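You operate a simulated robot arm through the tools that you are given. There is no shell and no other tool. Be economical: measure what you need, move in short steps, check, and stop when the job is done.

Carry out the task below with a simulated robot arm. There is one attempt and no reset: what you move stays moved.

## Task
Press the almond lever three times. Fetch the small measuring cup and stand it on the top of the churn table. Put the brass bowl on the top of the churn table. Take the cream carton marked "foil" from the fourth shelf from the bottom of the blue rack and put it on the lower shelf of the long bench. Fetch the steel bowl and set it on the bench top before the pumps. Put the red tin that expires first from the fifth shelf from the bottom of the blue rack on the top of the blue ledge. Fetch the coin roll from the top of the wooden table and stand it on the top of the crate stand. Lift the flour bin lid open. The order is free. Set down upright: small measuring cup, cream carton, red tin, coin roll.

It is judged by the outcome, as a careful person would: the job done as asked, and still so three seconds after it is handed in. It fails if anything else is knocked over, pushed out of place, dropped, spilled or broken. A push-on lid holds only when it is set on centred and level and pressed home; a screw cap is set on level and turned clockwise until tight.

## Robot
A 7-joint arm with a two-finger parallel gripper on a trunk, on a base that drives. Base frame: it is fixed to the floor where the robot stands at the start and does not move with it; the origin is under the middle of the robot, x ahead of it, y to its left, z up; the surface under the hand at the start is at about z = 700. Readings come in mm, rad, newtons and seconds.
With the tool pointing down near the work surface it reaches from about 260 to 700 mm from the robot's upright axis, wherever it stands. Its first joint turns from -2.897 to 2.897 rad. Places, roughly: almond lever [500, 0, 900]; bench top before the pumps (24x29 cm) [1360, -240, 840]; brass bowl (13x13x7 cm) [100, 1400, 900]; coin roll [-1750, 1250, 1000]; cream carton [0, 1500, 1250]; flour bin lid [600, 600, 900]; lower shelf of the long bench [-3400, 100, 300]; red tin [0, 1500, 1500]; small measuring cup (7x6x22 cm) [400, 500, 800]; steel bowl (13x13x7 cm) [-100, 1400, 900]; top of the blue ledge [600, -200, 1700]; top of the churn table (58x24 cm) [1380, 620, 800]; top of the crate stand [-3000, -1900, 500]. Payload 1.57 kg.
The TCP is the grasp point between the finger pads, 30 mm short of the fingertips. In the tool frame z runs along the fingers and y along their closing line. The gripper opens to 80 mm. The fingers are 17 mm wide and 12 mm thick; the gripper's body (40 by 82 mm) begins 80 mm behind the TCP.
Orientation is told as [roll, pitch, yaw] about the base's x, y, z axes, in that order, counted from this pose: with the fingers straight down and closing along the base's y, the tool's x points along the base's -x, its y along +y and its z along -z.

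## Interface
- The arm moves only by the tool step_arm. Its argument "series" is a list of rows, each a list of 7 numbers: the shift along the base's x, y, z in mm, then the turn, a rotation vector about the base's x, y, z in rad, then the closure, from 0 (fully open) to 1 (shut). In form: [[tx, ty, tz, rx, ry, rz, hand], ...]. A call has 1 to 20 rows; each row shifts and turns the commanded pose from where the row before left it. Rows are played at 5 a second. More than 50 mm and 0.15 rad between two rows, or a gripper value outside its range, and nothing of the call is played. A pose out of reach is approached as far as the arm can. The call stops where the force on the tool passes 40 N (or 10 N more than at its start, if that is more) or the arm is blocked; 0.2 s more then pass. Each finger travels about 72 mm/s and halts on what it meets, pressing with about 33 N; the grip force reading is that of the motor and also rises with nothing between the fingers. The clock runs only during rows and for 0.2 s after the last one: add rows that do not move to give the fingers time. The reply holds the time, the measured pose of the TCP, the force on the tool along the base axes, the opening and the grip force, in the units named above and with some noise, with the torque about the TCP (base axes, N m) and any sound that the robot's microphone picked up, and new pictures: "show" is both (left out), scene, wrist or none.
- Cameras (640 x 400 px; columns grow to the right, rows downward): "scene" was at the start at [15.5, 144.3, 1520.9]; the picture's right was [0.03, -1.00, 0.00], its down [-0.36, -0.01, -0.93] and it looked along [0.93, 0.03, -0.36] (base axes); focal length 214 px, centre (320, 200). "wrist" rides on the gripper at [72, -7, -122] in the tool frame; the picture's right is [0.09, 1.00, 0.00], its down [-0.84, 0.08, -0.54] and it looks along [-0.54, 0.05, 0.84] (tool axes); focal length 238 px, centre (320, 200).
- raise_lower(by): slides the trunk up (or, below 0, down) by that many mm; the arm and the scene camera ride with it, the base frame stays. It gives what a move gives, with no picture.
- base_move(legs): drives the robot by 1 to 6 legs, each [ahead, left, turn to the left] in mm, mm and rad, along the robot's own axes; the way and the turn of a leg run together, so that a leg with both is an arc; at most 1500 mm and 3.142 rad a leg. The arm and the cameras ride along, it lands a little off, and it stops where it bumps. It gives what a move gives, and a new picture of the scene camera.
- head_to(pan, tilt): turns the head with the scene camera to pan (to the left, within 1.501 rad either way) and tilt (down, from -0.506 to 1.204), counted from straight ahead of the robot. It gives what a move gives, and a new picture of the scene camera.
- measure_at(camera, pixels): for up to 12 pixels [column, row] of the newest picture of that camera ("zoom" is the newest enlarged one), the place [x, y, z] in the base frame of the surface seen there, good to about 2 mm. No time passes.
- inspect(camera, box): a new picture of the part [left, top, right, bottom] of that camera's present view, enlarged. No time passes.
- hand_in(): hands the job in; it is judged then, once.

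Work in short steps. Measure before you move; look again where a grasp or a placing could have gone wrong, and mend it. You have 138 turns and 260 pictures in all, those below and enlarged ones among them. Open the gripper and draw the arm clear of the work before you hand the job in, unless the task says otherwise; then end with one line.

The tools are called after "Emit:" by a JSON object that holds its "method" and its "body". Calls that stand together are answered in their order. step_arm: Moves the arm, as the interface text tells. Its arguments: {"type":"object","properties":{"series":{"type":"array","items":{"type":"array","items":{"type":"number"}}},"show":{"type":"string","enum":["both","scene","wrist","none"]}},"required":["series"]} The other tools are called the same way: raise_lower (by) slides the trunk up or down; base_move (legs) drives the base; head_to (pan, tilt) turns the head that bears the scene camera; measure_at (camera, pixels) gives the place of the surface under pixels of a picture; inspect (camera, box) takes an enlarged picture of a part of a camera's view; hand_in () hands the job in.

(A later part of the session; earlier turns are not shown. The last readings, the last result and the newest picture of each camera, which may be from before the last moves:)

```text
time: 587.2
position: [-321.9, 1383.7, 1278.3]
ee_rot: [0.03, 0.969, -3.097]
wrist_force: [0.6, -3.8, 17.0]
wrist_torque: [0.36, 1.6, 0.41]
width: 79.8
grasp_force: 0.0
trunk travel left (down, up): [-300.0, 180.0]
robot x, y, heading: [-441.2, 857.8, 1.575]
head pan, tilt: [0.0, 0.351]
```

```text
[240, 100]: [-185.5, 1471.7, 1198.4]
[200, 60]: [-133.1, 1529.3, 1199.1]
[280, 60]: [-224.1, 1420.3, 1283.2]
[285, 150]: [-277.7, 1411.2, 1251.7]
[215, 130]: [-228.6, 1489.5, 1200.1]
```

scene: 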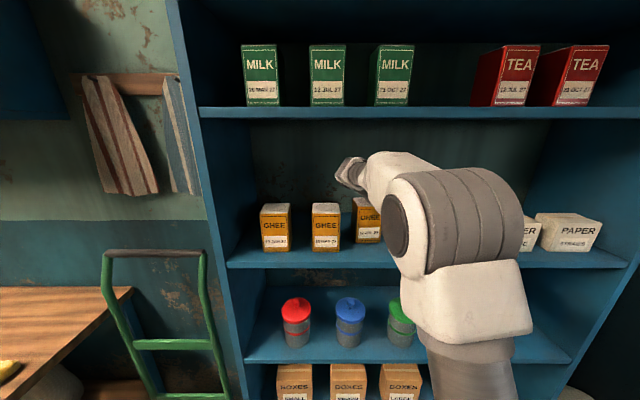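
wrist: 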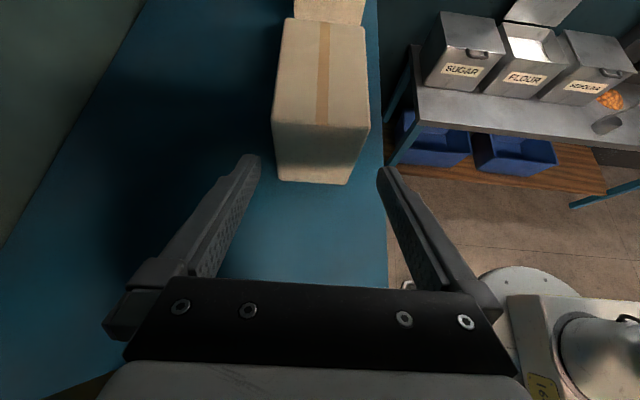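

17 N upward with torque: the hand's underside presses GHEE 3's top edge. Raise 12 mm at once, slide +x over the carton while clear, then lower.

Emit:
{"method": "step_arm", "body": {"series": [[2, 0, 12, 0, 0, 0, 0], [15, 2, 2, 0, 0, 0, 0], [20, 1, 0, 0, 0, 0, 0], [0, 0, 0, 0, 0, 0, 0]]}}

```text
time: 588.2
position: [-284.4, 1389.8, 1290.5]
ee_rot: [0.04, 0.97, -3.089]
wrist_force: [-0.4, -0.9, 0.2]
wrist_torque: [0.0, -0.03, 0.01]
width: 79.8
grasp_force: 0.0
trunk travel left (down, up): [-300.0, 180.0]
robot x, y, heading: [-442.6, 858.0, 1.57]
head pan, tilt: [0.0, 0.351]
```

scene: 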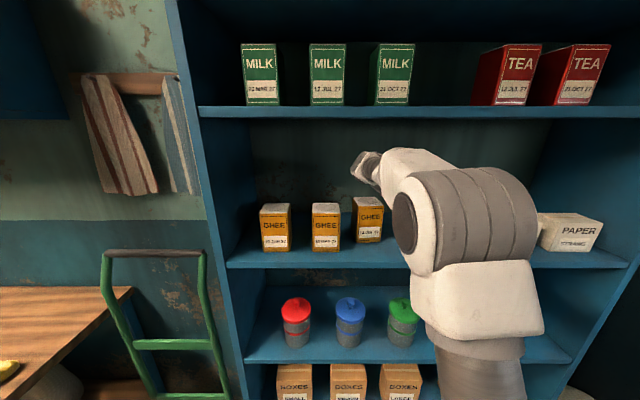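
wrist: 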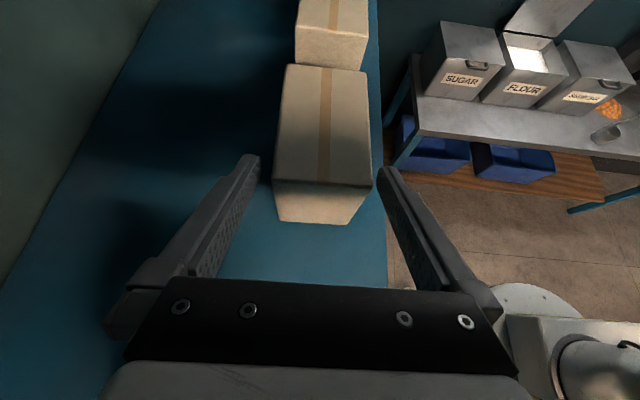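

Fingers straddle the carton well. Continue +50 in x and −30 in z, then close.

Emit:
{"method": "step_arm", "body": {"series": [[20, 0, -6, 0, 0, 0, 0], [20, -1, -12, 0, 0, 0, 0], [12, -1, -12, 0, 0, 0, 0], [0, 0, 0, 0, 0, 0, 0], [0, 0, 0, 0, 0, 0, 0.3], [0, 0, 0, 0, 0, 0, 1], [0, 0, 0, 0, 0, 0, 1], [0, 0, 0, 0, 0, 0, 1]]}}

```text
time: 590.0
position: [-231.2, 1387.1, 1259.9]
ee_rot: [0.041, 0.968, -3.089]
wrist_force: [0.1, -0.4, -0.2]
wrist_torque: [0.11, -0.03, 0.01]
width: 65.8
grasp_force: 32.9
trunk travel left (down, up): [-300.0, 180.0]
robot x, y, heading: [-437.7, 863.2, 1.572]
head pan, tilt: [0.0, 0.351]
```

scene: 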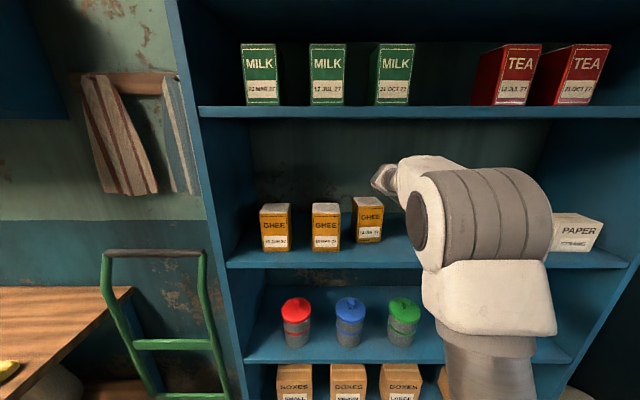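
wrist: 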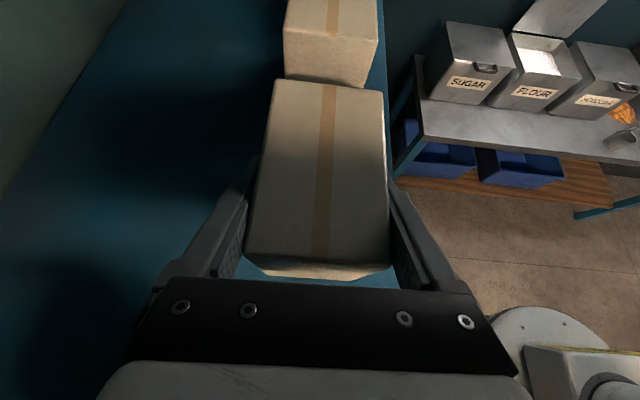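

Held (65.8 mm). Lift 18 mm and pull it out by driving back.

Emit:
{"method": "step_arm", "body": {"series": [[0, 0, 8, 0, 0, 0, 1], [0, 0, 10, 0, 0, 0, 1], [0, 0, 0, 0, 0, 0, 1]], "show": "none"}}

Emit:
{"method": "base_move", "body": {"legs": [[-380, 0, 0]]}}

Emit:
{"method": "head_to", "body": {"pan": 0.3, "tilt": 0.45}}

Emit:
{"method": "inspect", "body": {"camera": "scene", "box": [280, 130, 440, 250]}}

```text
time: 590.8
position: [-231.2, 1387.0, 1277.6]
ee_rot: [0.04, 0.969, -3.089]
wrist_force: [-0.6, -0.6, -2.3]
wrist_torque: [0.01, 0.0, -0.01]
width: 65.6
grasp_force: 32.8
trunk travel left (down, up): [-300.0, 180.0]
robot x, y, heading: [-439.9, 863.0, 1.573]
head pan, tilt: [0.0, 0.351]
```

```text
time: 593.8
position: [-230.0, 1012.0, 1278.8]
ee_rot: [0.04, 0.969, -3.091]
wrist_force: [0.6, -1.2, -1.7]
wrist_torque: [0.01, -0.04, 0.02]
width: 66.0
grasp_force: 32.7
trunk travel left (down, up): [-300.0, 180.0]
robot x, y, heading: [-439.6, 485.6, 1.568]
head pan, tilt: [0.0, 0.351]
```

scene: 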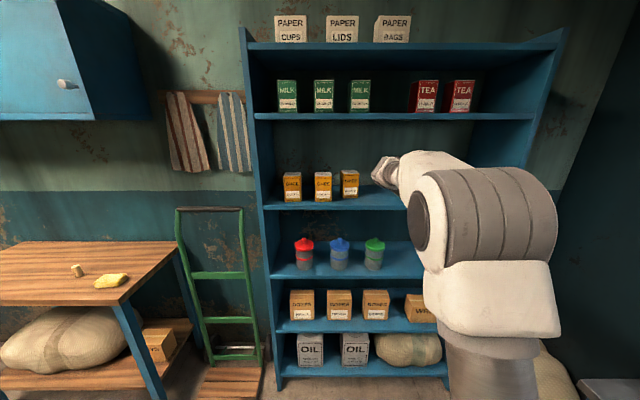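

```text
time: 594.6
position: [-231.1, 1011.2, 1277.5]
ee_rot: [0.041, 0.97, -3.091]
wrist_force: [0.9, -0.2, -1.6]
wrist_torque: [0.01, 0.0, 0.0]
width: 65.8
grasp_force: 33.1
trunk travel left (down, up): [-300.0, 180.0]
robot x, y, heading: [-437.0, 482.6, 1.576]
head pan, tilt: [0.3, 0.45]
```

scene: 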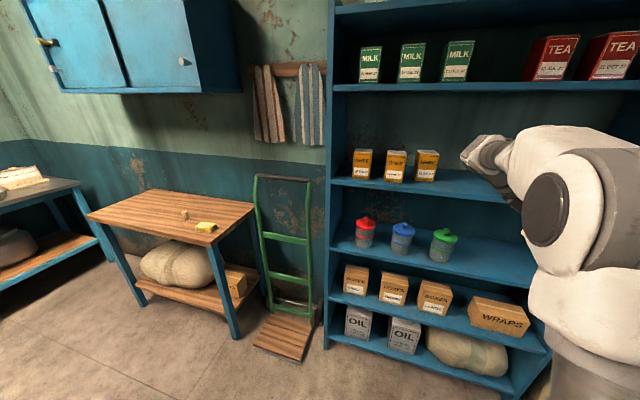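

```text
3.33 times, centred on (360, 190) of scene
```

zoom: 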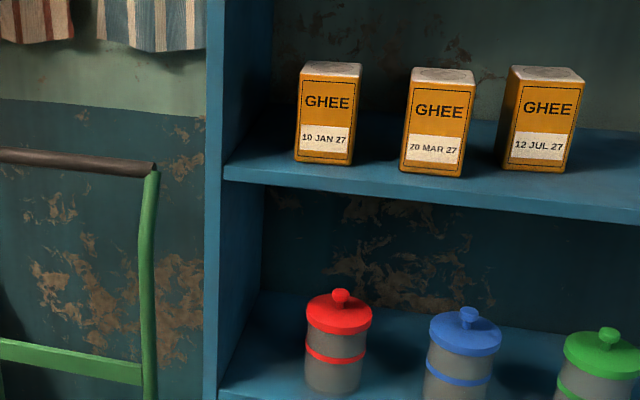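

Carton is out. Measure how GHEE 3 sits relative to its neighbours.

Emit:
{"method": "measure_at", "body": {"camera": "zoom", "pixels": [[300, 150], [350, 152], [405, 158], [462, 162], [512, 155], [568, 158], [540, 80], [445, 80], [505, 90], [505, 140]]}}

Emit:
{"method": "measure_at", "body": {"camera": "scene", "pixels": [[184, 216], [183, 220], [207, 226], [90, 215], [235, 235], [165, 190], [20, 178], [60, 190], [70, 250], [130, 280]]}}

```text
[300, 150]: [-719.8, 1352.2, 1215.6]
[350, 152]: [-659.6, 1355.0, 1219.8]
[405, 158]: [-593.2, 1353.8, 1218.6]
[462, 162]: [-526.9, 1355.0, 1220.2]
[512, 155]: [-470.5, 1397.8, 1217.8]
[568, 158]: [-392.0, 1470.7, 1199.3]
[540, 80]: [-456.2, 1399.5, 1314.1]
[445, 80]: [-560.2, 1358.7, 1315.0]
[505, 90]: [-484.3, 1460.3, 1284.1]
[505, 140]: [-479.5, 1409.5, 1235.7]
```

```text
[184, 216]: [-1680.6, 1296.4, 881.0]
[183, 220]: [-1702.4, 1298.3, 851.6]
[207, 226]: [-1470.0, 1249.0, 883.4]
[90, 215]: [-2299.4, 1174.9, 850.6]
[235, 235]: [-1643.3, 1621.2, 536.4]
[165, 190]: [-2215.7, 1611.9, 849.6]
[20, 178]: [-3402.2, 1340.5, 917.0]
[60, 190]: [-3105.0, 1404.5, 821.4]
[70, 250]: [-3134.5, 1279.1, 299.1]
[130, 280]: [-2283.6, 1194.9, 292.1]
```

GHEE 3 was pushed back ~44 mm; I will restore it after the carton. Now turn to face −x and look at the long bench.

Emit:
{"method": "base_move", "body": {"legs": [[-200, 0, 0], [0, 0, 1.571]]}}

Emit:
{"method": "head_to", "body": {"pan": 0.0, "tilt": 0.35}}

Emit:
{"method": "measure_at", "body": {"camera": "scene", "pixels": [[320, 230], [320, 260], [320, 300], [250, 260], [400, 260], [200, 280], [150, 300], [320, 340]]}}

```text
time: 601.7
position: [-965.2, 497.3, 1278.7]
ee_rot: [0.04, 0.968, -1.524]
wrist_force: [-0.2, 0.2, -2.5]
wrist_torque: [-0.03, 0.03, 0.0]
width: 66.1
grasp_force: 32.6
trunk travel left (down, up): [-300.0, 180.0]
robot x, y, heading: [-437.2, 283.9, 3.14]
head pan, tilt: [0.3, 0.45]
```

scene: 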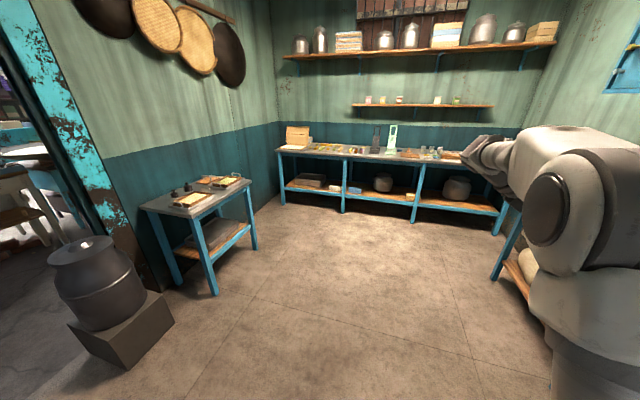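

```text
time: 602.5
position: [-964.8, 496.8, 1278.5]
ee_rot: [0.04, 0.97, -1.522]
wrist_force: [0.2, -1.1, -1.4]
wrist_torque: [0.01, -0.01, 0.03]
width: 66.0
grasp_force: 32.9
trunk travel left (down, up): [-300.0, 180.0]
robot x, y, heading: [-439.9, 287.7, 3.144]
head pan, tilt: [0.0, 0.351]
```

scene: 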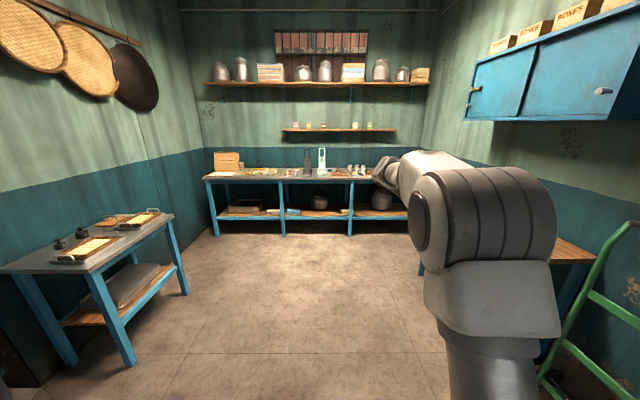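

```text
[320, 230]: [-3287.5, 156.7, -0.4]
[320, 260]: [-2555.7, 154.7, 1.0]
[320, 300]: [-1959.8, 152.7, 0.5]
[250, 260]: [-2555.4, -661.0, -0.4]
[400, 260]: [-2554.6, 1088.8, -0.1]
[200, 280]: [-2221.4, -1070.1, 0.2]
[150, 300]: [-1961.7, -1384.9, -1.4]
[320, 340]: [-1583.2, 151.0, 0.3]
```

The long bench is straight ahead, free floor between. Zoom on its lower shelf.

Emit:
{"method": "inspect", "body": {"camera": "scene", "box": [195, 160, 425, 245]}}

Emit:
{"method": "measure_at", "body": {"camera": "zoom", "pixels": [[120, 150], [170, 150], [195, 158], [270, 148], [300, 160], [350, 135], [400, 160], [410, 145], [470, 150], [520, 160], [580, 160], [350, 158]]}}

```text
2.78 times, centred on (310, 202) of scene
```

zoom: 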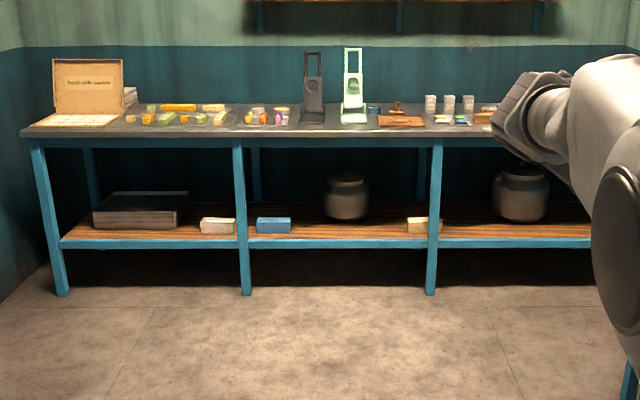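

```text
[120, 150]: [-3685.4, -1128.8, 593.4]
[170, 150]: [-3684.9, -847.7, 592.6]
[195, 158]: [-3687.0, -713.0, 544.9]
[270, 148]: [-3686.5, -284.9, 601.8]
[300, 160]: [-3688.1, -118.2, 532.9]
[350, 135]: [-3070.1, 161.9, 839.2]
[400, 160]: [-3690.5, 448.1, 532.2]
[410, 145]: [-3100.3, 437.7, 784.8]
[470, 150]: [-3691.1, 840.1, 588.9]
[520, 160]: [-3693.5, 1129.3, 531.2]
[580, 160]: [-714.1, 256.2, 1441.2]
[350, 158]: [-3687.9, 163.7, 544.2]
```

Emit:
{"method": "measure_at", "body": {"camera": "zoom", "pixels": [[310, 232], [380, 232], [345, 232], [345, 216], [290, 225], [410, 225], [258, 228], [345, 242], [500, 232], [470, 225], [330, 190], [436, 200]]}}

```text
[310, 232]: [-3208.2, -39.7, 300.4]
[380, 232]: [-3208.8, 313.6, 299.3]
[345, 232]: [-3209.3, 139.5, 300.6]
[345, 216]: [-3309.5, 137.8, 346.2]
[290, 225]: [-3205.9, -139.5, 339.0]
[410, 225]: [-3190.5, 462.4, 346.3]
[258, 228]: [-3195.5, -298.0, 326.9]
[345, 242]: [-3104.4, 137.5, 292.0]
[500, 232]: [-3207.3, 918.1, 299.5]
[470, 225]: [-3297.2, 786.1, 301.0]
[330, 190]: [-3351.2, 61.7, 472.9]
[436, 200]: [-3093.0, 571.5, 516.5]
```

Free strip on the shelf in front of the pot: target carton centre ≈ (−3165, 190), shelf z=300, front x=−3105. Drive there, stopping 300 short, and lower the trunk.

Emit:
{"method": "base_move", "body": {"legs": [[1450, 150, 0], [420, 150, 0]]}}

Emit:
{"method": "raise_lower", "body": {"by": -300}}

Emit:
{"method": "head_to", "body": {"pan": -0.15, "tilt": 0.75}}

```text
time: 614.9
position: [-2823.2, 215.6, 1278.3]
ee_rot: [0.041, 0.968, -1.529]
wrist_force: [0.5, 0.7, -2.0]
wrist_torque: [0.01, 0.04, 0.04]
width: 65.9
grasp_force: 33.3
trunk travel left (down, up): [-300.0, 180.0]
robot x, y, heading: [-2301.4, 0.3, 3.132]
head pan, tilt: [0.0, 0.351]
```

scene: 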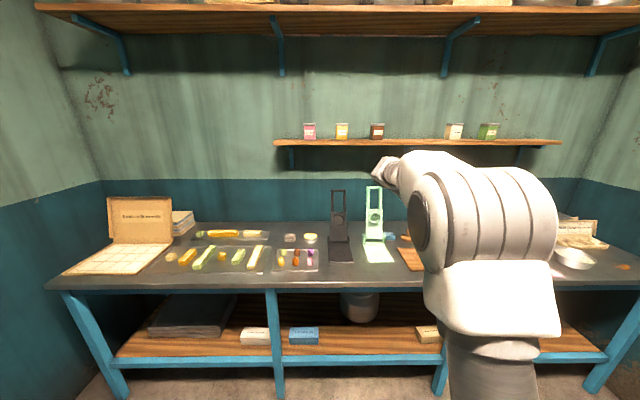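

```text
time: 617.9
position: [-2824.2, 215.3, 977.5]
ee_rot: [0.04, 0.967, -1.527]
wrist_force: [-0.8, 0.3, -2.2]
wrist_torque: [0.01, 0.01, 0.0]
width: 66.0
grasp_force: 33.4
trunk travel left (down, up): [0.0, 480.0]
robot x, y, heading: [-2301.2, 5.4, 3.134]
head pan, tilt: [0.0, 0.351]
```

```text
time: 618.8
position: [-2823.8, 215.6, 979.2]
ee_rot: [0.04, 0.969, -1.53]
wrist_force: [0.1, -0.5, -2.0]
wrist_torque: [-0.01, -0.01, 0.03]
width: 65.8
grasp_force: 32.8
trunk travel left (down, up): [0.0, 480.0]
robot x, y, heading: [-2297.0, 3.4, 3.138]
head pan, tilt: [-0.15, 0.75]
```

scene: 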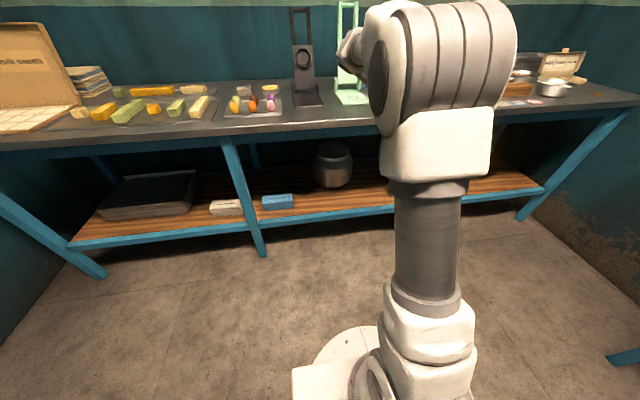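

Lower the carton by 605 mm in front of the bench.

Emit:
{"method": "step_arm", "body": {"series": [[0, 0, -48, 0, 0, 0, 1], [0, 0, -48, 0, 0, 0, 1], [0, 0, -48, 0, 0, 0, 1], [0, 0, -48, 0, 0, 0, 1], [0, 0, -48, 0, 0, 0, 1], [0, 0, -48, 0, 0, 0, 1], [0, 0, -48, 0, 0, 0, 1], [0, 0, -48, 0, 0, 0, 1], [0, 0, -48, 0, 0, 0, 1], [0, 0, -48, 0, 0, 0, 1], [0, 0, -48, 0, 0, 0, 1], [0, 0, -48, 0, 0, 0, 1], [0, 0, -28, 0, 0, 0, 1], [0, 0, 0, 0, 0, 0, 1]]}}

```text
time: 621.8
position: [-2822.3, 216.4, 372.2]
ee_rot: [0.039, 0.971, -1.528]
wrist_force: [-0.9, 0.4, -2.8]
wrist_torque: [-0.06, 0.06, -0.01]
width: 65.6
grasp_force: 32.9
trunk travel left (down, up): [0.0, 480.0]
robot x, y, heading: [-2299.1, 1.4, 3.134]
head pan, tilt: [-0.15, 0.75]
```

scene: 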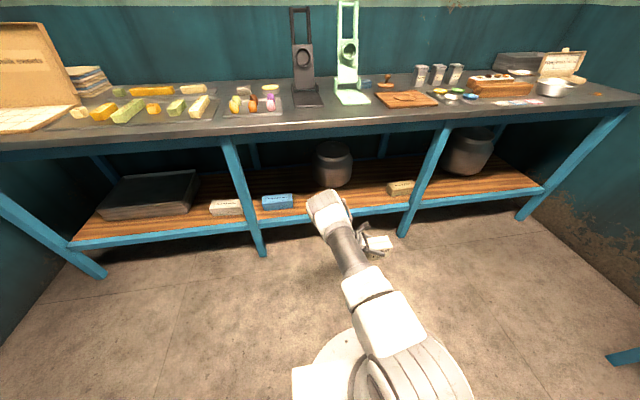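
wrist: 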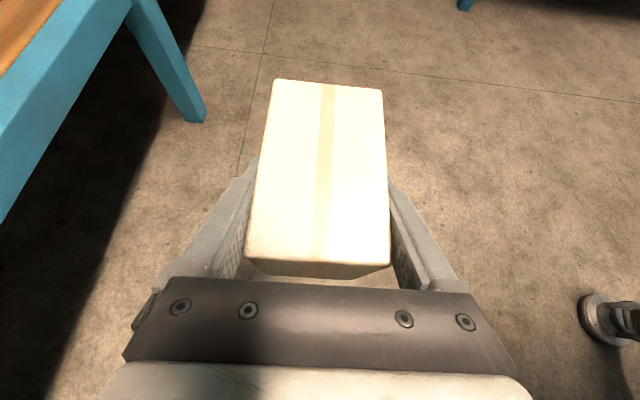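

Check the wrist height against the bench apron (z≈785) before driving in.

Emit:
{"method": "measure_at", "body": {"camera": "scene", "pixels": [[325, 192], [340, 205], [345, 245], [368, 285], [330, 135], [380, 245]]}}

Emit:
{"method": "base_move", "body": {"legs": [[230, 0, 0]]}}

```text
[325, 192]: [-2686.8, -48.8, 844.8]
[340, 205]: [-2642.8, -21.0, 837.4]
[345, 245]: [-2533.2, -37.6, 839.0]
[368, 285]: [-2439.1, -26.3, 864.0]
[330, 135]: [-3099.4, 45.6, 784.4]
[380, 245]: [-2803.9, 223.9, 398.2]
```

```text
time: 623.9
position: [-3052.6, 216.2, 372.5]
ee_rot: [0.04, 0.968, -1.527]
wrist_force: [0.0, -0.4, -2.9]
wrist_torque: [0.01, -0.01, 0.03]
width: 65.6
grasp_force: 32.7
trunk travel left (down, up): [0.0, 480.0]
robot x, y, heading: [-2530.7, 1.8, 3.134]
head pan, tilt: [-0.15, 0.75]
```

scene: 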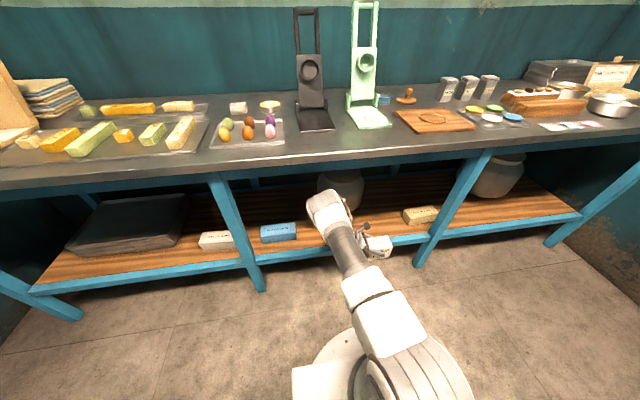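

Emit:
{"method": "inspect", "body": {"camera": "scene", "box": [260, 150, 440, 290]}}

Emit:
{"method": "measure_at", "body": {"camera": "zoom", "pixels": [[170, 160], [200, 140], [240, 135], [290, 150], [310, 180], [330, 230], [180, 200], [220, 220], [385, 285], [430, 330], [470, 310], [250, 40]]}}

```text
2.86 times, centred on (350, 220) of scene
```

zoom: 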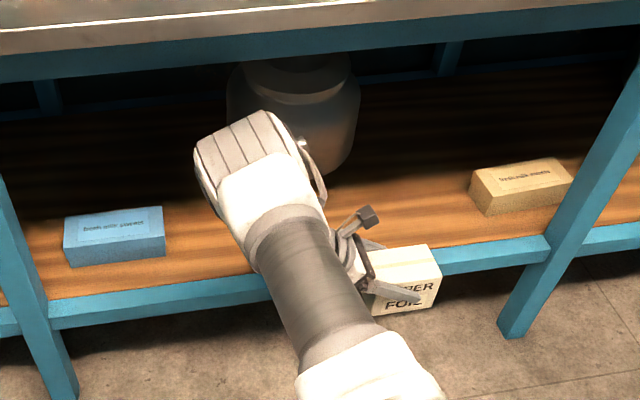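

```text
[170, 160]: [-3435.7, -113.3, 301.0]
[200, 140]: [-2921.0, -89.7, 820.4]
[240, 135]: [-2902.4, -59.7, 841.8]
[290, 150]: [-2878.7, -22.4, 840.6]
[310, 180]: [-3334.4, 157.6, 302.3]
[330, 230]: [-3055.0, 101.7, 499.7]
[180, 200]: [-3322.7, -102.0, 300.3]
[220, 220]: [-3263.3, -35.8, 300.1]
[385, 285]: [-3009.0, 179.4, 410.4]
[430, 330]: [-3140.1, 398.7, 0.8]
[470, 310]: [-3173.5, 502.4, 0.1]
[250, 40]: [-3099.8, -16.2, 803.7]
```

The wrist (top z≈840) trails the TCP by ~118 mm, so TCP x=−3150 leaves ~35 mm to the bench top edge (−3070). Drive 97 mm.

Emit:
{"method": "base_move", "body": {"legs": [[97, 0, 0]]}}

Emit:
{"method": "step_arm", "body": {"series": [[0, 0, -6, 0, 0, 0, 1], [0, 0, -3, 0, 0, 0, 1], [0, 0, -1, 0, 0, 0, 1], [0, 0, -1, 0, 0, 0, 1], [0, 0, 0, 0, 0, 0, 1]]}}

```text
time: 625.2
position: [-3150.2, 217.2, 373.0]
ee_rot: [0.04, 0.969, -1.527]
wrist_force: [-0.4, -0.5, -3.0]
wrist_torque: [0.0, -0.02, 0.0]
width: 65.9
grasp_force: 33.6
trunk travel left (down, up): [0.0, 480.0]
robot x, y, heading: [-2626.4, 1.9, 3.132]
head pan, tilt: [-0.15, 0.75]
```

scene: 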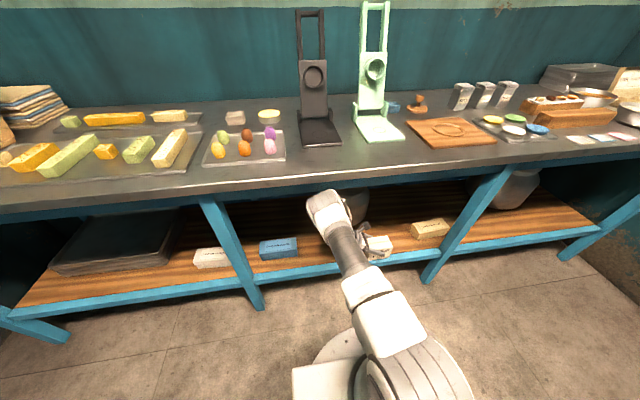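

```text
time: 626.4
position: [-3149.3, 216.5, 362.2]
ee_rot: [0.041, 0.968, -1.526]
wrist_force: [-0.3, 0.5, -1.9]
wrist_torque: [0.0, -0.02, -0.02]
width: 65.8
grasp_force: 33.3
trunk travel left (down, up): [0.0, 480.0]
robot x, y, heading: [-2626.6, 3.9, 3.138]
head pan, tilt: [-0.15, 0.75]
```

scene: 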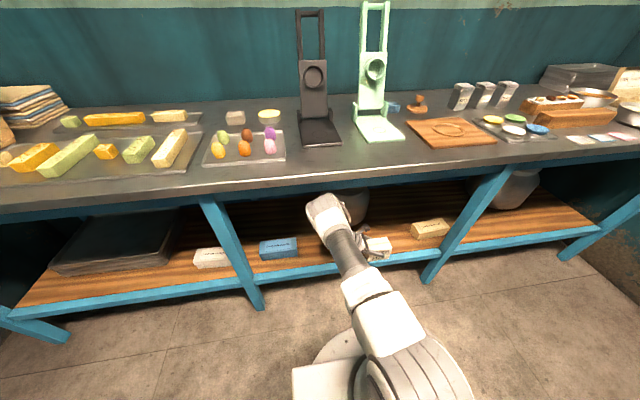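
wrist: 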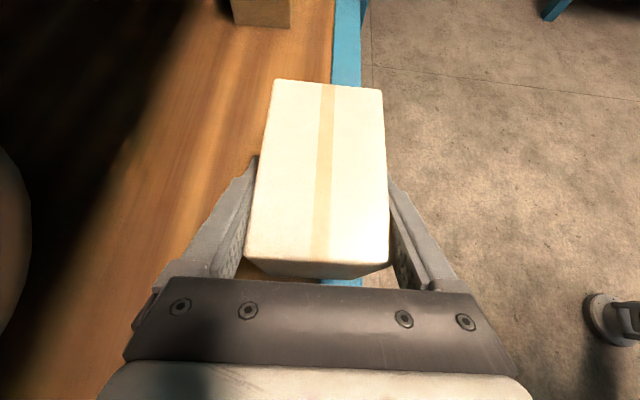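

Check where the carton stands relative to the shelf's front edge.

Emit:
{"method": "measure_at", "body": {"camera": "wrist", "pixels": [[337, 60], [345, 40], [357, 60], [360, 30], [340, 282], [330, 40], [384, 150], [262, 150]]}}

```text
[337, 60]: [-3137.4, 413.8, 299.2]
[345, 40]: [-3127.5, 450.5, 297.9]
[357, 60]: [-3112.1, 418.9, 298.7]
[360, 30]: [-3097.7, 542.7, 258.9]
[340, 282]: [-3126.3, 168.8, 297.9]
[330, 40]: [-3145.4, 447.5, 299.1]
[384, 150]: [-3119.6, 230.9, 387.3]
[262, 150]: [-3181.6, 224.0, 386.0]
```

The carton's front is 7–10 mm inside the edge. I move it 14 mm deeper, then lower to contact.

Emit:
{"method": "step_arm", "body": {"series": [[-7, 0, 0, 0, 0, 0, 1], [-7, 0, 0, 0, 0, 0, 1], [0, 0, -1, 0, 0, 0, 1], [0, 0, -1, 0, 0, 0, 1], [0, 0, -1, 0, 0, 0, 1], [0, 0, 0, 0, 0, 0, 1]], "show": "none"}}

```text
time: 627.8
position: [-3164.4, 217.3, 360.3]
ee_rot: [0.035, 0.97, -1.528]
wrist_force: [3.6, -1.0, 11.6]
wrist_torque: [-0.74, 0.22, 0.21]
width: 66.0
grasp_force: 33.1
trunk travel left (down, up): [0.0, 480.0]
robot x, y, heading: [-2626.1, 5.9, 3.129]
head pan, tilt: [-0.15, 0.75]
```

Contact (11.6 N). Open and withdraw sideways along the fingers, then back out.

Emit:
{"method": "step_arm", "body": {"series": [[0, 0, 1, 0, 0, 0, 0.5], [0, 0, 0, 0, 0, 0, 0], [0, 0, 0, 0, 0, 0, 0], [0, -16, 8, 0, 0, 0, 0], [0, -20, 10, 0, 0, 0, 0], [0, -24, 10, 0, 0, 0, 0], [0, -24, 10, 0, 0, 0, 0], [0, -24, 10, 0, 0, 0, 0], [0, -10, 0, 0, 0, 0, 0]]}}

```text
time: 629.8
position: [-3163.4, 98.1, 408.6]
ee_rot: [0.038, 0.968, -1.528]
wrist_force: [0.7, -0.5, -0.6]
wrist_torque: [0.03, 0.01, -0.01]
width: 80.1
grasp_force: 0.1
trunk travel left (down, up): [0.0, 480.0]
robot x, y, heading: [-2627.4, 1.8, 3.137]
head pan, tilt: [-0.15, 0.75]
```

scene: 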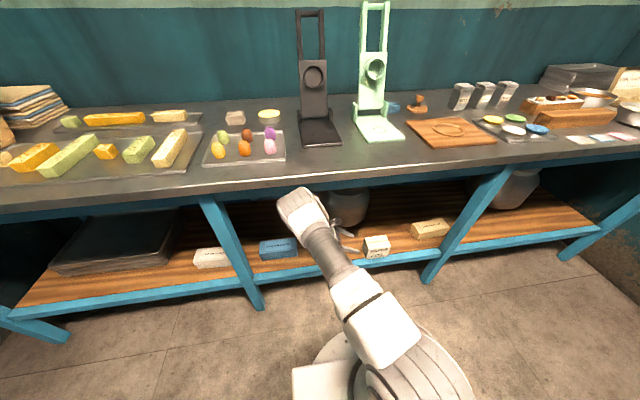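
wrist: 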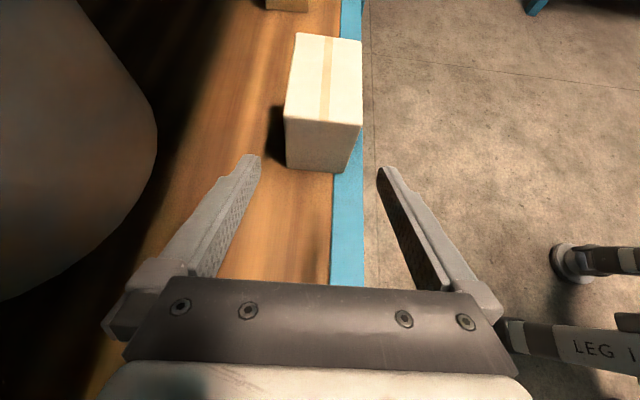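

The carton stands on the lower shelf. Back out, raise the trunk, and return toward the rack to set GHEE 3 back.

Emit:
{"method": "base_move", "body": {"legs": [[-700, 0, 0], [0, 0, -1.571], [0, -1480, 0], [400, 0, 0]]}}

Emit:
{"method": "raise_lower", "body": {"by": 300}}

Emit:
{"method": "step_arm", "body": {"series": [[0, 0, 45, 0, 0.14, 0, 0], [0, 0, 45, 0, 0.14, 0, 0], [0, 0, 45, 0, 0.14, 0, 0], [0, 0, 45, 0, 0.14, 0, 0], [0, 0, 45, 0, 0.14, 0, 0], [0, 0, 45, 0, 0.14, 0, 0], [0, 0, 45, 0, 0.129, 0, 0], [0, 0, 35, 0, 0, -0.15, 0], [0, 0, 35, 0, 0, -0.15, 0], [0, 0, 20, 0, 0, -0.15, 0], [0, 0, 0, 0, 0, -0.15, 0], [0, 0, 0, 0, 0, -0.15, 0], [0, 0, 0, 0, 0, -0.15, 0], [0, 0, 0, 0, 0, -0.15, 0], [0, 0, 0, 0, 0, -0.15, 0], [0, 0, 0, 0, 0, -0.15, 0], [0, 0, 0, 0, 0, -0.15, 0], [0, 0, 0, 0, 0, -0.071, 0], [0, 0, 0, 0, 0, 0, 0]], "show": "none"}}

```text
time: 653.5
position: [-354.1, 932.3, 408.2]
ee_rot: [0.041, 0.969, -3.103]
wrist_force: [0.7, -0.5, 0.1]
wrist_torque: [-0.02, 0.01, -0.01]
width: 80.1
grasp_force: 0.1
trunk travel left (down, up): [0.0, 480.0]
robot x, y, heading: [-451.7, 394.7, 1.562]
head pan, tilt: [-0.15, 0.75]
```

scene: 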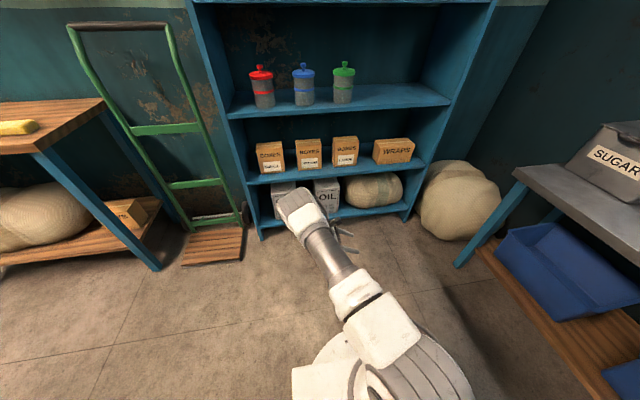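

```text
time: 656.5
position: [-353.5, 931.2, 707.4]
ee_rot: [0.039, 0.968, -3.104]
wrist_force: [0.2, -0.6, 0.0]
wrist_torque: [0.03, 0.0, 0.0]
width: 80.0
grasp_force: 0.1
trunk travel left (down, up): [-300.0, 180.0]
robot x, y, heading: [-452.5, 393.9, 1.564]
head pan, tilt: [-0.15, 0.75]
```

```text
time: 660.5
position: [-353.7, 932.3, 1113.3]
ee_rot: [0.008, 0.001, 1.59]
wrist_force: [0.7, 0.0, -0.7]
wrist_torque: [-0.03, -0.03, 0.04]
width: 80.1
grasp_force: 0.0
trunk travel left (down, up): [-300.0, 180.0]
robot x, y, heading: [-454.0, 391.5, 1.562]
head pan, tilt: [-0.15, 0.75]
```

Hand is vertical; now pitch it forward at GHEE height (z≈1250) and look at the shelf.

Emit:
{"method": "step_arm", "body": {"series": [[-8, 0, 12, 0.15, 0, 0, 0], [-8, 0, 12, 0.15, 0, 0, 0], [-8, 0, 12, 0.15, 0, 0, 0], [-8, 0, 12, 0.15, 0, 0, 0], [-8, 0, 12, 0.15, 0, 0, 0], [-8, 0, 12, 0.15, 0, 0, 0], [-8, 0, 12, 0.15, 0, 0, 0], [-8, 0, 12, 0.15, 0, 0, 0], [-8, 0, 12, 0.15, 0, 0, 0], [-8, 0, 12, 0.15, 0, 0, 0], [-4, 0, 12, 0.065, 0.019, 0, 0], [0, 0, 0, 0, 0, 0, 0]], "show": "wrist"}}

Emit:
{"method": "head_to", "body": {"pan": 0.1, "tilt": 0.3}}

Emit:
{"method": "inspect", "body": {"camera": "scene", "box": [230, 150, 390, 270]}}

```text
time: 663.1
position: [-430.5, 929.4, 1235.3]
ee_rot: [0.137, -1.41, 1.468]
wrist_force: [-0.6, -0.3, -0.3]
wrist_torque: [-0.03, 0.01, -0.02]
width: 80.0
grasp_force: 0.1
out of reach, approached as far as the arm can: row 7, 8, 10
trunk travel left (down, up): [-300.0, 180.0]
robot x, y, heading: [-454.6, 394.0, 1.564]
head pan, tilt: [-0.15, 0.75]
```

wrist: 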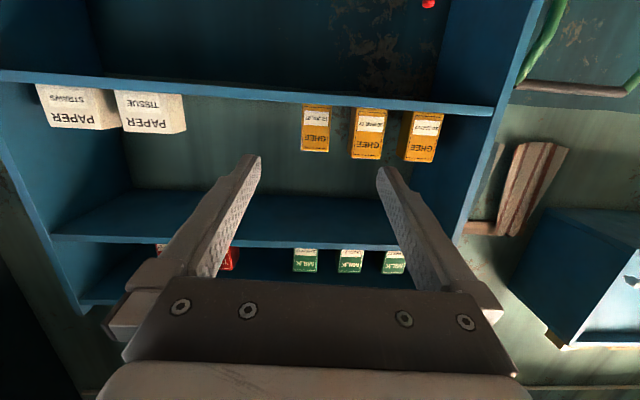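

```text
time: 664.0
position: [-429.9, 930.4, 1236.5]
ee_rot: [0.141, -1.407, 1.466]
wrist_force: [-0.1, 0.2, -0.2]
wrist_torque: [0.01, -0.02, 0.02]
width: 80.0
grasp_force: 0.1
trunk travel left (down, up): [-300.0, 180.0]
robot x, y, heading: [-451.0, 396.0, 1.558]
head pan, tilt: [0.099, 0.3]
```

scene: 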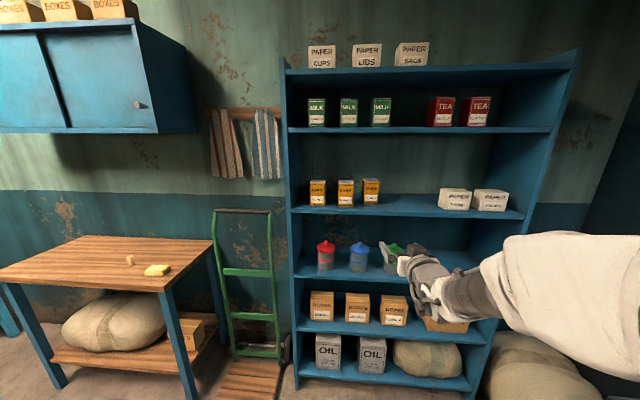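

```text
3.33 times, centred on (310, 210) of scene
```

zoom: 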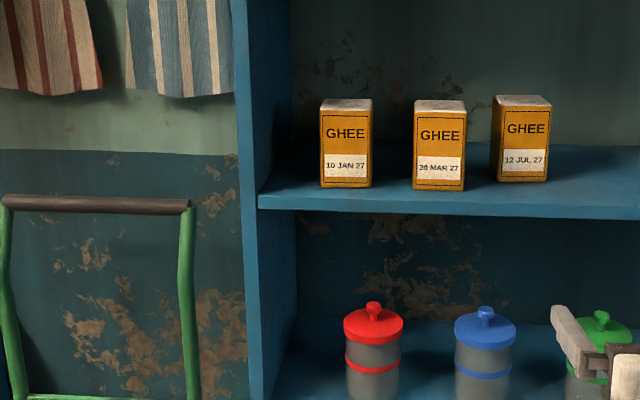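

The low pose hit a wrist limit, so I lower the trunk 180 and raise the arm instead, trimming the direction. Measure the GHEE boxes meanwhile.

Emit:
{"method": "measure_at", "body": {"camera": "zoom", "pixels": [[325, 150], [368, 150], [417, 150], [462, 150], [504, 150], [545, 150], [495, 130], [520, 100], [520, 175], [437, 185], [345, 183]]}}

Emit:
{"method": "raise_lower", "body": {"by": -180}}

Emit:
{"method": "step_arm", "body": {"series": [[0, -10, 45, 0, 0, 0, 0], [0, -10, 45, 0, 0, 0, 0], [0, -10, 45, 0.05, 0, 0, 0], [0, 0, 40, 0.05, 0, 0, 0], [0, 0, 20, 0.058, 0, -0.037, 0], [0, 0, 0, 0, 0, 0, 0]], "show": "wrist"}}

```text
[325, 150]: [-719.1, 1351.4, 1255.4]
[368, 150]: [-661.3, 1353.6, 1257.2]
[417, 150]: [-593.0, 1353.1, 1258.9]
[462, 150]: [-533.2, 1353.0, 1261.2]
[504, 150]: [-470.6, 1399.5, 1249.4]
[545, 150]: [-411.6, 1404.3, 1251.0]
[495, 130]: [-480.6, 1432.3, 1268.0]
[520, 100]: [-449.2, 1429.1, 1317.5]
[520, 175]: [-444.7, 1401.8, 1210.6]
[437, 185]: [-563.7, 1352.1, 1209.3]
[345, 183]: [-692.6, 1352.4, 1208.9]
```

```text
time: 666.0
position: [-430.9, 930.2, 1055.8]
ee_rot: [0.142, -1.406, 1.465]
wrist_force: [0.2, 0.8, 1.0]
wrist_torque: [0.01, 0.01, -0.02]
width: 80.1
grasp_force: 0.0
trunk travel left (down, up): [-120.0, 360.0]
robot x, y, heading: [-450.3, 394.1, 1.561]
head pan, tilt: [0.099, 0.3]
```

```text
time: 667.4
position: [-416.1, 909.4, 1233.4]
ee_rot: [1.057, -1.495, 0.515]
wrist_force: [0.1, 0.0, -0.1]
wrist_torque: [-0.01, -0.03, -0.02]
width: 80.3
grasp_force: 0.0
trunk travel left (down, up): [-120.0, 360.0]
robot x, y, heading: [-452.6, 394.1, 1.558]
head pan, tilt: [0.099, 0.3]
```

wrist: 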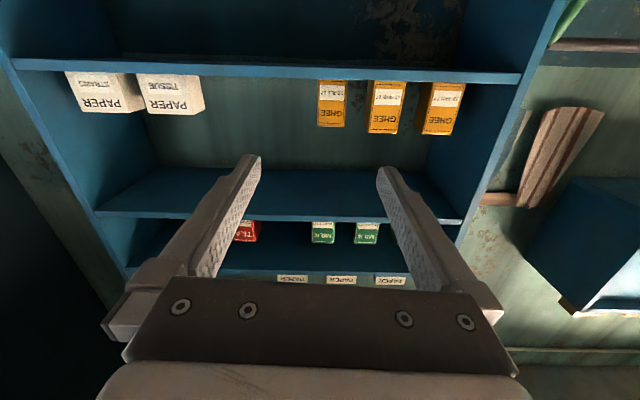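

GHEE 3 now: centre x≈−441, face y≈1401, yaw +0.08; it belongs at centre x≈−436, face y≈1353. I trim the hand, align, and drive in with open fingers.

Emit:
{"method": "step_arm", "body": {"series": [[-12, 0, 12, 0.03, -0.066, 0.04, 0], [-13, 0, 14, 0, 0, 0.04, 0], [0, 0, 0, 0, 0, 0, 0]], "show": "none"}}

Emit:
{"method": "base_move", "body": {"legs": [[400, 0, 0.01]]}}

Emit:
{"method": "step_arm", "body": {"series": [[0, 0, 0, 0, 0, 0, 0]], "show": "wrist"}}

```text
time: 668.4
position: [-428.5, 911.6, 1260.5]
ee_rot: [0.32, -1.568, 1.309]
wrist_force: [0.6, 0.6, -0.4]
wrist_torque: [0.0, -0.04, 0.0]
width: 80.2
grasp_force: 0.0
trunk travel left (down, up): [-120.0, 360.0]
robot x, y, heading: [-450.1, 392.6, 1.56]
head pan, tilt: [0.099, 0.3]
stopped in row 3: the arm was blocked; the commanded pose is now the measured one
```

```text
time: 671.5
position: [-435.4, 1312.0, 1259.6]
ee_rot: [0.551, -1.565, 1.098]
wrist_force: [-0.5, -0.5, -0.1]
wrist_torque: [-0.01, -0.01, 0.01]
width: 80.0
grasp_force: 0.1
trunk travel left (down, up): [-120.0, 360.0]
robot x, y, heading: [-450.2, 793.5, 1.568]
head pan, tilt: [0.099, 0.3]
```

scene: 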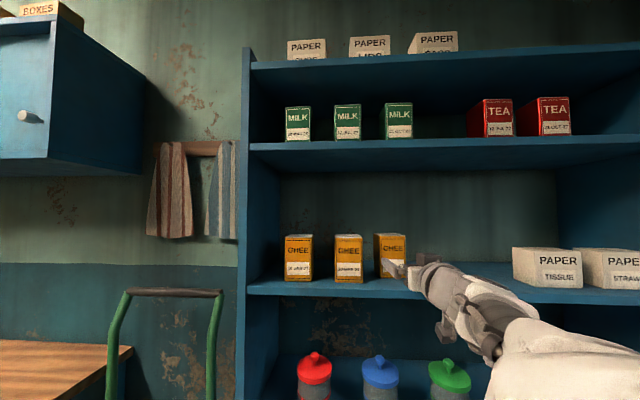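

```text
time: 671.9
position: [-434.3, 1312.3, 1259.8]
ee_rot: [0.578, -1.564, 1.067]
wrist_force: [1.8, 0.3, -1.1]
wrist_torque: [-0.01, 0.0, -0.01]
width: 80.0
grasp_force: 0.0
trunk travel left (down, up): [-120.0, 360.0]
robot x, y, heading: [-449.8, 796.1, 1.569]
head pan, tilt: [0.099, 0.3]
```

wrist: 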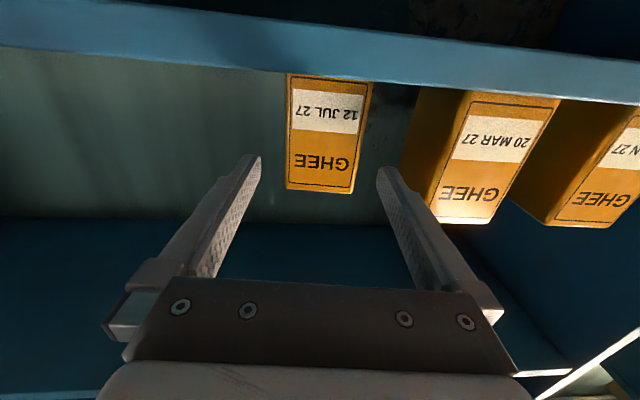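

Box nearly centred; shift −6 in x and advance 93 mm, then close.

Emit:
{"method": "step_arm", "body": {"series": [[-6, 25, 0, 0, 0, 0, 0], [0, 25, 0, 0, 0, 0, 0], [0, 25, 0, 0, 0, 0, 0], [0, 18, 0, 0, 0, 0, 0], [0, 0, 0, 0, 0, 0, 0.3], [0, 0, 0, 0, 0, 0, 0.7], [0, 0, 0, 0, 0, 0, 1], [0, 0, 0, 0, 0, 0, 1]], "show": "wrist"}}

```text
time: 673.7
position: [-442.9, 1405.7, 1259.0]
ee_rot: [0.445, -1.564, 1.203]
wrist_force: [0.1, 0.0, 0.2]
wrist_torque: [-0.16, 0.02, 0.0]
width: 71.8
grasp_force: 33.0
trunk travel left (down, up): [-120.0, 360.0]
robot x, y, heading: [-447.6, 794.2, 1.574]
head pan, tilt: [0.099, 0.3]
```

wrist: 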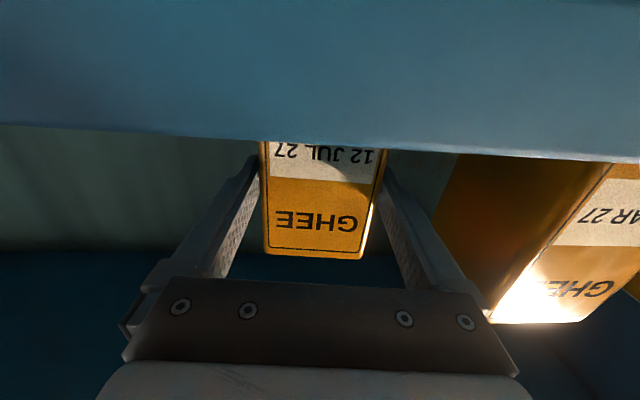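

Gripped. Lift 3 mm, pull forward 48, +6 in x, yaw −0.08, set down, open and withdraw.

Emit:
{"method": "step_arm", "body": {"series": [[0, 0, 3, 0, 0, 0, 1], [2, -16, 0, 0, 0, -0.03, 1], [2, -16, 0, 0, 0, -0.03, 1], [2, -16, 0, 0, 0, -0.02, 1], [0, 0, 0, 0, 0, 0, 1], [0, 0, -3, 0, 0, 0, 1], [0, 0, 0, 0, 0, 0, 1], [0, 0, 0, 0, 0, 0, 0.4], [0, 0, 0, 0, 0, 0, 0], [0, 0, 0, 0, 0, 0, 0], [0, -25, 0, 0, 0, 0, 0], [0, -35, 0, 0, 0, 0, 0], [0, -40, 0, 0, 0, 0, 0], [0, -40, 0, 0, 0, 0, 0]], "show": "wrist"}}

Emit:
{"method": "base_move", "body": {"legs": [[-350, 0, 0]]}}

Emit:
{"method": "inspect", "body": {"camera": "scene", "box": [240, 150, 400, 270]}}

```text
time: 676.6
position: [-352.7, 1279.6, 1204.1]
ee_rot: [0.896, -1.377, 0.59]
wrist_force: [0.8, 0.3, 0.5]
wrist_torque: [0.01, -0.01, 0.02]
width: 79.8
grasp_force: 0.0
trunk travel left (down, up): [-120.0, 360.0]
robot x, y, heading: [-448.7, 794.6, 1.573]
head pan, tilt: [0.099, 0.3]
stopped in row 14: the arm was blocked; the commanded pose is now the measured one
```

wrist: 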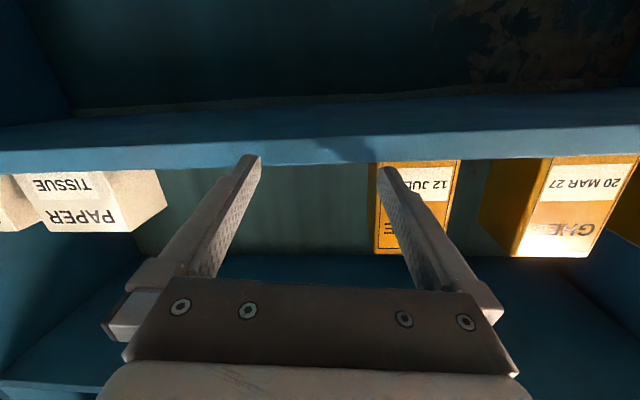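

```text
time: 679.5
position: [-353.8, 935.2, 1201.9]
ee_rot: [0.888, -1.371, 0.601]
wrist_force: [1.1, 0.5, -0.2]
wrist_torque: [0.0, 0.0, 0.03]
width: 79.9
grasp_force: 0.1
trunk travel left (down, up): [-120.0, 360.0]
robot x, y, heading: [-449.3, 451.4, 1.574]
head pan, tilt: [0.099, 0.3]
```

scene: 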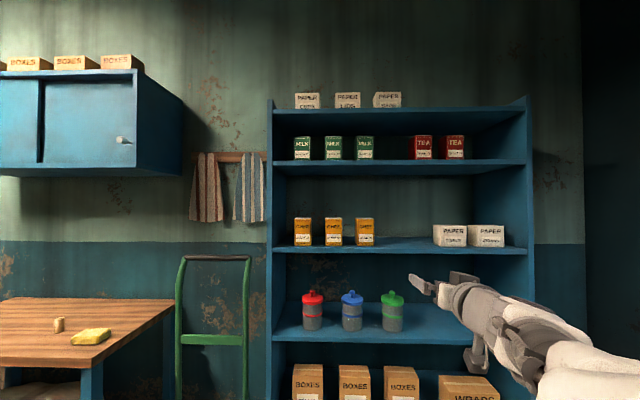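

```text
3.33 times, centred on (320, 210) of scene
```

zoom: 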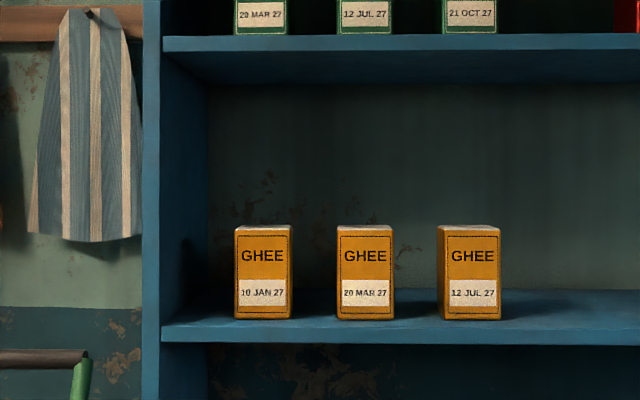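

GHEE 3 is back in line. Now turn the hand down and drive to the wooden table for the coin roll.

Emit:
{"method": "step_arm", "body": {"series": [[0, 0, -10, -0.15, 0, 0, 0], [0, 0, -10, -0.15, 0, 0, 0], [0, 0, -10, -0.15, 0, 0, 0], [0, 0, -10, -0.15, 0, 0, 0], [0, 0, -10, -0.15, 0, 0, 0], [0, 0, -10, -0.15, 0, 0, 0], [0, 0, -10, -0.15, 0, 0, 0], [0, 0, -10, -0.15, 0, 0, 0], [0, 0, -10, -0.15, 0, 0, 0], [0, 0, -10, -0.096, 0.071, 0, 0], [0, 0, 0, 0, 0, 0, 0]], "show": "none"}}

Emit:
{"method": "base_move", "body": {"legs": [[0, 1330, 0], [290, 0, 0]]}}

Emit:
{"method": "head_to", "body": {"pan": -0.1, "tilt": 0.7}}

Emit:
{"method": "step_arm", "body": {"series": [[0, 0, 0, 0, 0, 0, 0]], "show": "wrist"}}

```text
time: 681.9
position: [-355.0, 933.6, 1101.5]
ee_rot: [0.003, 0.001, 1.404]
wrist_force: [0.1, -0.9, -0.1]
wrist_torque: [0.02, 0.05, -0.01]
width: 80.1
grasp_force: 0.0
trunk travel left (down, up): [-120.0, 360.0]
robot x, y, heading: [-451.7, 449.2, 1.575]
head pan, tilt: [0.099, 0.3]
```

```text
time: 694.0
position: [-1659.0, 1232.5, 1102.6]
ee_rot: [0.001, -0.001, 1.386]
wrist_force: [-0.3, -0.3, -0.8]
wrist_torque: [0.01, -0.01, 0.0]
width: 80.1
grasp_force: 0.0
trunk travel left (down, up): [-120.0, 360.0]
robot x, y, heading: [-1758.6, 749.6, 1.554]
head pan, tilt: [0.099, 0.3]
```

scene: 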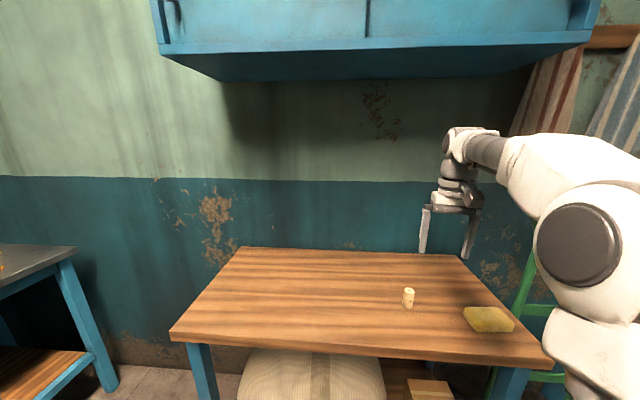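

```text
time: 694.9
position: [-1658.9, 1231.9, 1102.5]
ee_rot: [0.0, 0.0, 1.385]
wrist_force: [0.0, -0.6, 0.0]
wrist_torque: [0.01, -0.03, 0.05]
width: 80.0
grasp_force: 0.1
trunk travel left (down, up): [-120.0, 360.0]
robot x, y, heading: [-1760.3, 747.4, 1.554]
head pan, tilt: [-0.099, 0.7]
```

scene: 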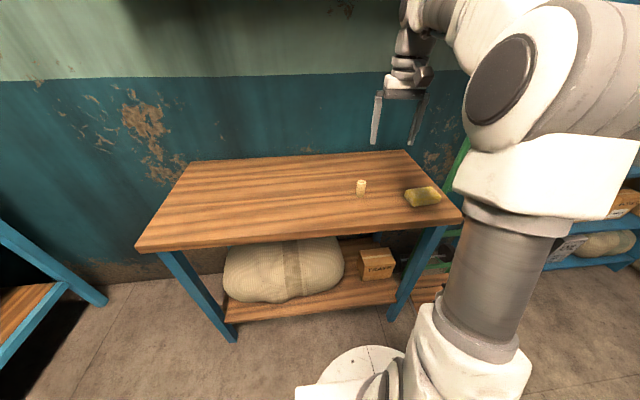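

```text
time: 695.3
position: [-1658.6, 1232.2, 1102.1]
ee_rot: [0.002, 0.001, 1.387]
wrist_force: [0.9, 0.6, -0.4]
wrist_torque: [-0.01, 0.02, 0.02]
width: 79.8
grasp_force: 0.0
trunk travel left (down, up): [-120.0, 360.0]
robot x, y, heading: [-1759.1, 748.0, 1.553]
head pan, tilt: [-0.099, 0.7]
```

wrist: 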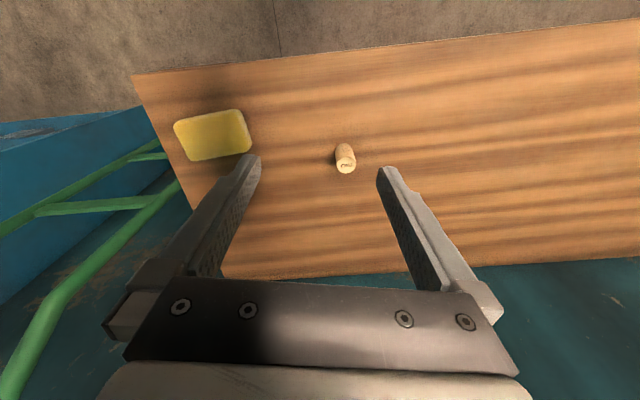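

The coin roll is at wrist (344,158) and scene (361,187). Measure it.

Emit:
{"method": "measure_at", "body": {"camera": "wrist", "pixels": [[346, 165], [338, 166], [355, 166], [346, 172], [342, 148], [240, 150], [350, 155]]}}

Emit:
{"method": "measure_at", "body": {"camera": "scene", "pixels": [[361, 182], [361, 188], [361, 195], [357, 188], [365, 188], [361, 200]]}}

```text
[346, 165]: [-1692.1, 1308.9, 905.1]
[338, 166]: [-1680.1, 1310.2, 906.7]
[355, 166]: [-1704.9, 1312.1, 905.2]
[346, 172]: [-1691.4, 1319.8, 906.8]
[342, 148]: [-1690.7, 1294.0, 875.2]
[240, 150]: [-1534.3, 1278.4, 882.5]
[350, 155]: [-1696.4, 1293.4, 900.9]
```

```text
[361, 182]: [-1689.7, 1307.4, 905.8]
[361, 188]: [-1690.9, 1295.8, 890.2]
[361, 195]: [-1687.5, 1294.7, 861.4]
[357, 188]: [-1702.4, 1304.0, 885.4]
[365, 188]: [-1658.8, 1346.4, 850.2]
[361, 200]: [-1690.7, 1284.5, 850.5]
```

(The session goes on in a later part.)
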